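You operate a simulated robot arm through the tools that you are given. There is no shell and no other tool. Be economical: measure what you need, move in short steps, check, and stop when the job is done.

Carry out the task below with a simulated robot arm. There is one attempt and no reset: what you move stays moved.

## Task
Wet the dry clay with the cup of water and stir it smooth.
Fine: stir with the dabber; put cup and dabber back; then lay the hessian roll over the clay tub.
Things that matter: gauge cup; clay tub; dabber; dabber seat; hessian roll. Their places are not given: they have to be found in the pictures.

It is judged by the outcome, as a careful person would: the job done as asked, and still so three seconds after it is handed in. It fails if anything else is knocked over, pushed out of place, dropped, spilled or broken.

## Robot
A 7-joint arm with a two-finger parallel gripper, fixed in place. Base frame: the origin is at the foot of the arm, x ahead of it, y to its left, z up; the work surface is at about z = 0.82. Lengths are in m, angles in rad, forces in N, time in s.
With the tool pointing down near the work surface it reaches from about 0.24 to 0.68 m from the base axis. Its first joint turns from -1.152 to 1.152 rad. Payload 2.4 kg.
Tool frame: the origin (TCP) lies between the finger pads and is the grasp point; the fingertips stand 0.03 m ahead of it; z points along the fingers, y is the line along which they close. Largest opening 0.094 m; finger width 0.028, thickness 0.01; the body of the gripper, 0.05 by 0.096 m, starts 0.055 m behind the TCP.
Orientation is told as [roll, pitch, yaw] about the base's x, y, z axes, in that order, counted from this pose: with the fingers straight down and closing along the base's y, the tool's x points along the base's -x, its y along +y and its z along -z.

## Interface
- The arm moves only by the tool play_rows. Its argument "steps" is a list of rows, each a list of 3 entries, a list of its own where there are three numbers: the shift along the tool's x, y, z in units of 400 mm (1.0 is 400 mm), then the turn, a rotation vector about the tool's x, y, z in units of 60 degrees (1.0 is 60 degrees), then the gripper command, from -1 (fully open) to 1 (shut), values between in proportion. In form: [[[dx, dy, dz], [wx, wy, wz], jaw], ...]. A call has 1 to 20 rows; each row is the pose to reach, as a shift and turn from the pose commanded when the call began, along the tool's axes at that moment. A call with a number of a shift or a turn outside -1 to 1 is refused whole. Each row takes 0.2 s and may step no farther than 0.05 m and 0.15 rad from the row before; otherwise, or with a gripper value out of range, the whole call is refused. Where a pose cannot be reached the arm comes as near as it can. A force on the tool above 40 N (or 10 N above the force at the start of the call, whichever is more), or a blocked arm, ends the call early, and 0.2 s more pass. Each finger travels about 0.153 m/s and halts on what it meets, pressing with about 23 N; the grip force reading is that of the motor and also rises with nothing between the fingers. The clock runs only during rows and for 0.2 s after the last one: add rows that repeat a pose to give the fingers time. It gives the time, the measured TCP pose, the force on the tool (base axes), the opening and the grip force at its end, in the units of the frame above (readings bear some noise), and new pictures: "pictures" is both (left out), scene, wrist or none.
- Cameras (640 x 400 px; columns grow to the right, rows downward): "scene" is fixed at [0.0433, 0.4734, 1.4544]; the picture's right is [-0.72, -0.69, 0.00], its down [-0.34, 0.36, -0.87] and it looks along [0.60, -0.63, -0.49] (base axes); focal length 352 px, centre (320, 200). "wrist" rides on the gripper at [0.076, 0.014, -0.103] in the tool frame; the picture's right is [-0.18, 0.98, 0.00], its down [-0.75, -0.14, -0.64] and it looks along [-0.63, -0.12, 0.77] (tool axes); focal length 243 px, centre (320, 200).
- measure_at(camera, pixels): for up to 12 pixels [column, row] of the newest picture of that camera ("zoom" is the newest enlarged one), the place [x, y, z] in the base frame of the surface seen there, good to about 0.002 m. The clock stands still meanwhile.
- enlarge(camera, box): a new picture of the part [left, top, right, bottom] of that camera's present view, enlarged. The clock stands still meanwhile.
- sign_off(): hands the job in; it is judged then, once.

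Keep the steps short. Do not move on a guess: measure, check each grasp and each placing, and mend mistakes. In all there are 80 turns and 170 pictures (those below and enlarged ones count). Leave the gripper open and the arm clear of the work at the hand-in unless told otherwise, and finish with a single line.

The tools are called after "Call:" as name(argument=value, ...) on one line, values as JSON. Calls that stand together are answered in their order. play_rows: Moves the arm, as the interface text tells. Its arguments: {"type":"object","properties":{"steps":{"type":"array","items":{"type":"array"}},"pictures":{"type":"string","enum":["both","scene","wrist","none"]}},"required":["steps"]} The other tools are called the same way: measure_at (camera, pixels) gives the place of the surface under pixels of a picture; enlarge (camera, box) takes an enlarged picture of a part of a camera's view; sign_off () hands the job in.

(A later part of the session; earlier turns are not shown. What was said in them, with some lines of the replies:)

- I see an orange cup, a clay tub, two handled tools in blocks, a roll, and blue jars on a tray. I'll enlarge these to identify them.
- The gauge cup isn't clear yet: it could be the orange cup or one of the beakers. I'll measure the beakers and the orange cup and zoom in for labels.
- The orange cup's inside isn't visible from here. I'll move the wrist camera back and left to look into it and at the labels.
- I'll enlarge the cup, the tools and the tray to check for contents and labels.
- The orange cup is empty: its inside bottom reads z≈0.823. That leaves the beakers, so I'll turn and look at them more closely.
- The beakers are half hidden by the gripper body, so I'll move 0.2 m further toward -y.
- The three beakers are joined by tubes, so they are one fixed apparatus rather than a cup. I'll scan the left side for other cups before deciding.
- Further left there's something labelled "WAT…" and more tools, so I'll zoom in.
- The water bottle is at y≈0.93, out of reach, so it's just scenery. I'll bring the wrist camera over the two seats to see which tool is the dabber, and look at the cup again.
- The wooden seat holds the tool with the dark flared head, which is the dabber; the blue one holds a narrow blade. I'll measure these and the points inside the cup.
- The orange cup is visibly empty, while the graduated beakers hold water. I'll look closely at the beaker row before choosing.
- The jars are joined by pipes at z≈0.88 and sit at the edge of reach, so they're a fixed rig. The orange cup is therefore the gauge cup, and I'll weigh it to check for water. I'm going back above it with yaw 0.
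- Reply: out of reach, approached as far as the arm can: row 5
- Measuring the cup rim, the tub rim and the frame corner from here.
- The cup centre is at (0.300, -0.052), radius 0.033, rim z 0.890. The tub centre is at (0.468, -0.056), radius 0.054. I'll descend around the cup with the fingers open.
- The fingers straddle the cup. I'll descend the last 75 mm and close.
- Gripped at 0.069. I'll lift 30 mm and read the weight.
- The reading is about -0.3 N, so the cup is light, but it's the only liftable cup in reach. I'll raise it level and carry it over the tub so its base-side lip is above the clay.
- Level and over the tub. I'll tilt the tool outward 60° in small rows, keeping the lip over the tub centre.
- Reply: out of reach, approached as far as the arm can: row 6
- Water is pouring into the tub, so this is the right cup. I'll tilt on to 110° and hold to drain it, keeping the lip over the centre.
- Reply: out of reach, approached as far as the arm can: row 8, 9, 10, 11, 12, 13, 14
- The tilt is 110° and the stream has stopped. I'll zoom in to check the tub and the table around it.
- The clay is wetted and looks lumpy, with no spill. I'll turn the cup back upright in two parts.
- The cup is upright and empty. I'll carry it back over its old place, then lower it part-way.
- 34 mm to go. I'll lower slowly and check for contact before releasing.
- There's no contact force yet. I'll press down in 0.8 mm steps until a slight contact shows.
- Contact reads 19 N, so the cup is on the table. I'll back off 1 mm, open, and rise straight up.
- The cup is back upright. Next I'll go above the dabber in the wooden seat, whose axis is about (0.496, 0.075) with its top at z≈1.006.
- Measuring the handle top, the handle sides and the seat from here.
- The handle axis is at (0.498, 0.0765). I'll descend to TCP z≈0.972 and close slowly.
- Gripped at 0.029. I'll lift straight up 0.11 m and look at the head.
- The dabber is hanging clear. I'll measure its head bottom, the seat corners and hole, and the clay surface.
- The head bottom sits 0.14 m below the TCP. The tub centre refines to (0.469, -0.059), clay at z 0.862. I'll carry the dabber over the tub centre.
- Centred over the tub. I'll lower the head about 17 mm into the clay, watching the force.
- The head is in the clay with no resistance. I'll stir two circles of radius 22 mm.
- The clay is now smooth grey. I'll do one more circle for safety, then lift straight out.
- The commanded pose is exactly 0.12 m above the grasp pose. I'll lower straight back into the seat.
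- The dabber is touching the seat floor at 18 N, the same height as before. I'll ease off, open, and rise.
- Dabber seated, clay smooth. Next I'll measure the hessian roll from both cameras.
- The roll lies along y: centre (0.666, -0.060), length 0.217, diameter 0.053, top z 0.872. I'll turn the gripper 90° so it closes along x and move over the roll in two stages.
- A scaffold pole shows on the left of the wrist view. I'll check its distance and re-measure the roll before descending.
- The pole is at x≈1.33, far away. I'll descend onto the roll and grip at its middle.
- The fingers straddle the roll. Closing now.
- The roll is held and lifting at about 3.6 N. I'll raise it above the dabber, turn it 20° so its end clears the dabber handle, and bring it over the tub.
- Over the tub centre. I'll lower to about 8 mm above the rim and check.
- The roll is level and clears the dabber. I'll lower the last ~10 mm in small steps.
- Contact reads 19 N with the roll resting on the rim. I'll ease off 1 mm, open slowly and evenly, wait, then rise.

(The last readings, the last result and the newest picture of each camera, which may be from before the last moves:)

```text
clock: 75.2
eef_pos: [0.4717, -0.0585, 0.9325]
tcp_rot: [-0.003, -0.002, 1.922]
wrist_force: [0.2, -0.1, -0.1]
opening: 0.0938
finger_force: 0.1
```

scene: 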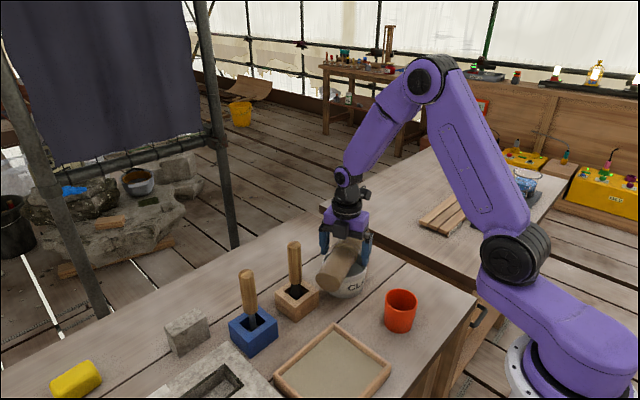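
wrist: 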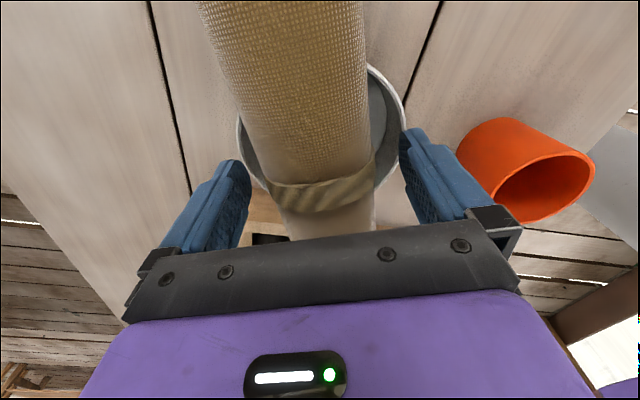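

The roll rests still on the rim with the fingers open. I'll rise straight up.

Call:
play_rows(steps=[[[0, 0, -0.05], [0, 0, 0], -1], [[0, 0, -0.12], [0, 0, 0], -1], [[0, 0, -0.2], [0, 0, 0], -1], [[0, 0, -0.3], [0, 0, 0], -1], [[0, 0, -0.4], [0, 0, 0], -1], [[0, 0, -0.5], [0, 0, 0], -1], [[0, 0, -0.55], [0, 0, 0], -1], [[0, 0, -0.55], [0, 0, 0], -1], [[0, 0, -0.55], [0, 0, 0], -1], [[0, 0, -0.55], [0, 0, 0], -1]], pictures="both")

Call:
enlarge(camera="scene", box=[220, 210, 440, 350])

```text
clock: 77.4
eef_pos: [0.4718, -0.0621, 1.1533]
tcp_rot: [-0.004, -0.002, 1.919]
wrist_force: [0.0, -0.1, 0.1]
opening: 0.0941
finger_force: 0.0
```

scene: 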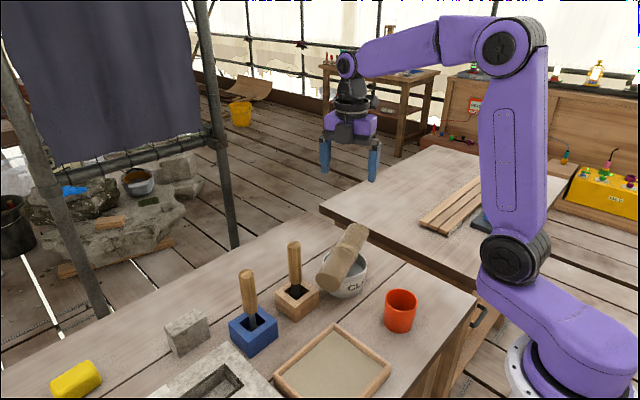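
wrist: 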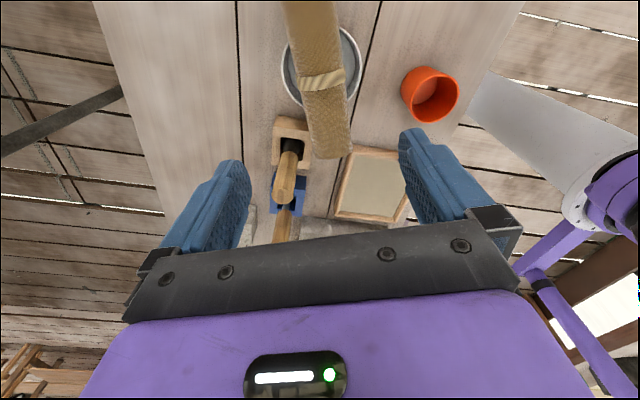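

```text
2.86 times, centred on (330, 280) of scene
```

zoom: 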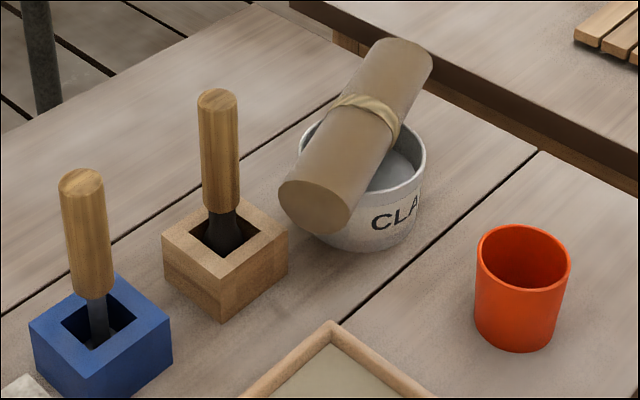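

The roll lies across the tub. I'll check that it's level and centred.

Call:
measure_at(camera="wrist", pixels=[[322, 80], [305, 10], [335, 150], [297, 80], [347, 76], [285, 70], [360, 60]])

Call:
measure_at(camera="scene", pixels=[[400, 291], [395, 310], [404, 290]])

```text
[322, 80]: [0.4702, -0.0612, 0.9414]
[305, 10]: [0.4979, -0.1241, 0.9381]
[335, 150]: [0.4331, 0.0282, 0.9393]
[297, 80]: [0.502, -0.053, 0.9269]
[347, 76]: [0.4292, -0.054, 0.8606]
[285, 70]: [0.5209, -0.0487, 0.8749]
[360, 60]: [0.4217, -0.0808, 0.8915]
```

```text
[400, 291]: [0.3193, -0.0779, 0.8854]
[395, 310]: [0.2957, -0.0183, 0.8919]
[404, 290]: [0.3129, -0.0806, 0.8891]
```

The roll is level at z≈0.94 and centred on the tub at (0.470, -0.061). Cup and dabber are back, the gripper is open and the arm is clear, so I'm handing in.

Call:
sign_off()

```text
The job is handed in.
```

The clay is wetted and stirred smooth with the dabber, the cup and dabber are back in their places, and the hessian roll lies across the tub; handed in with the gripper open and the arm clear.
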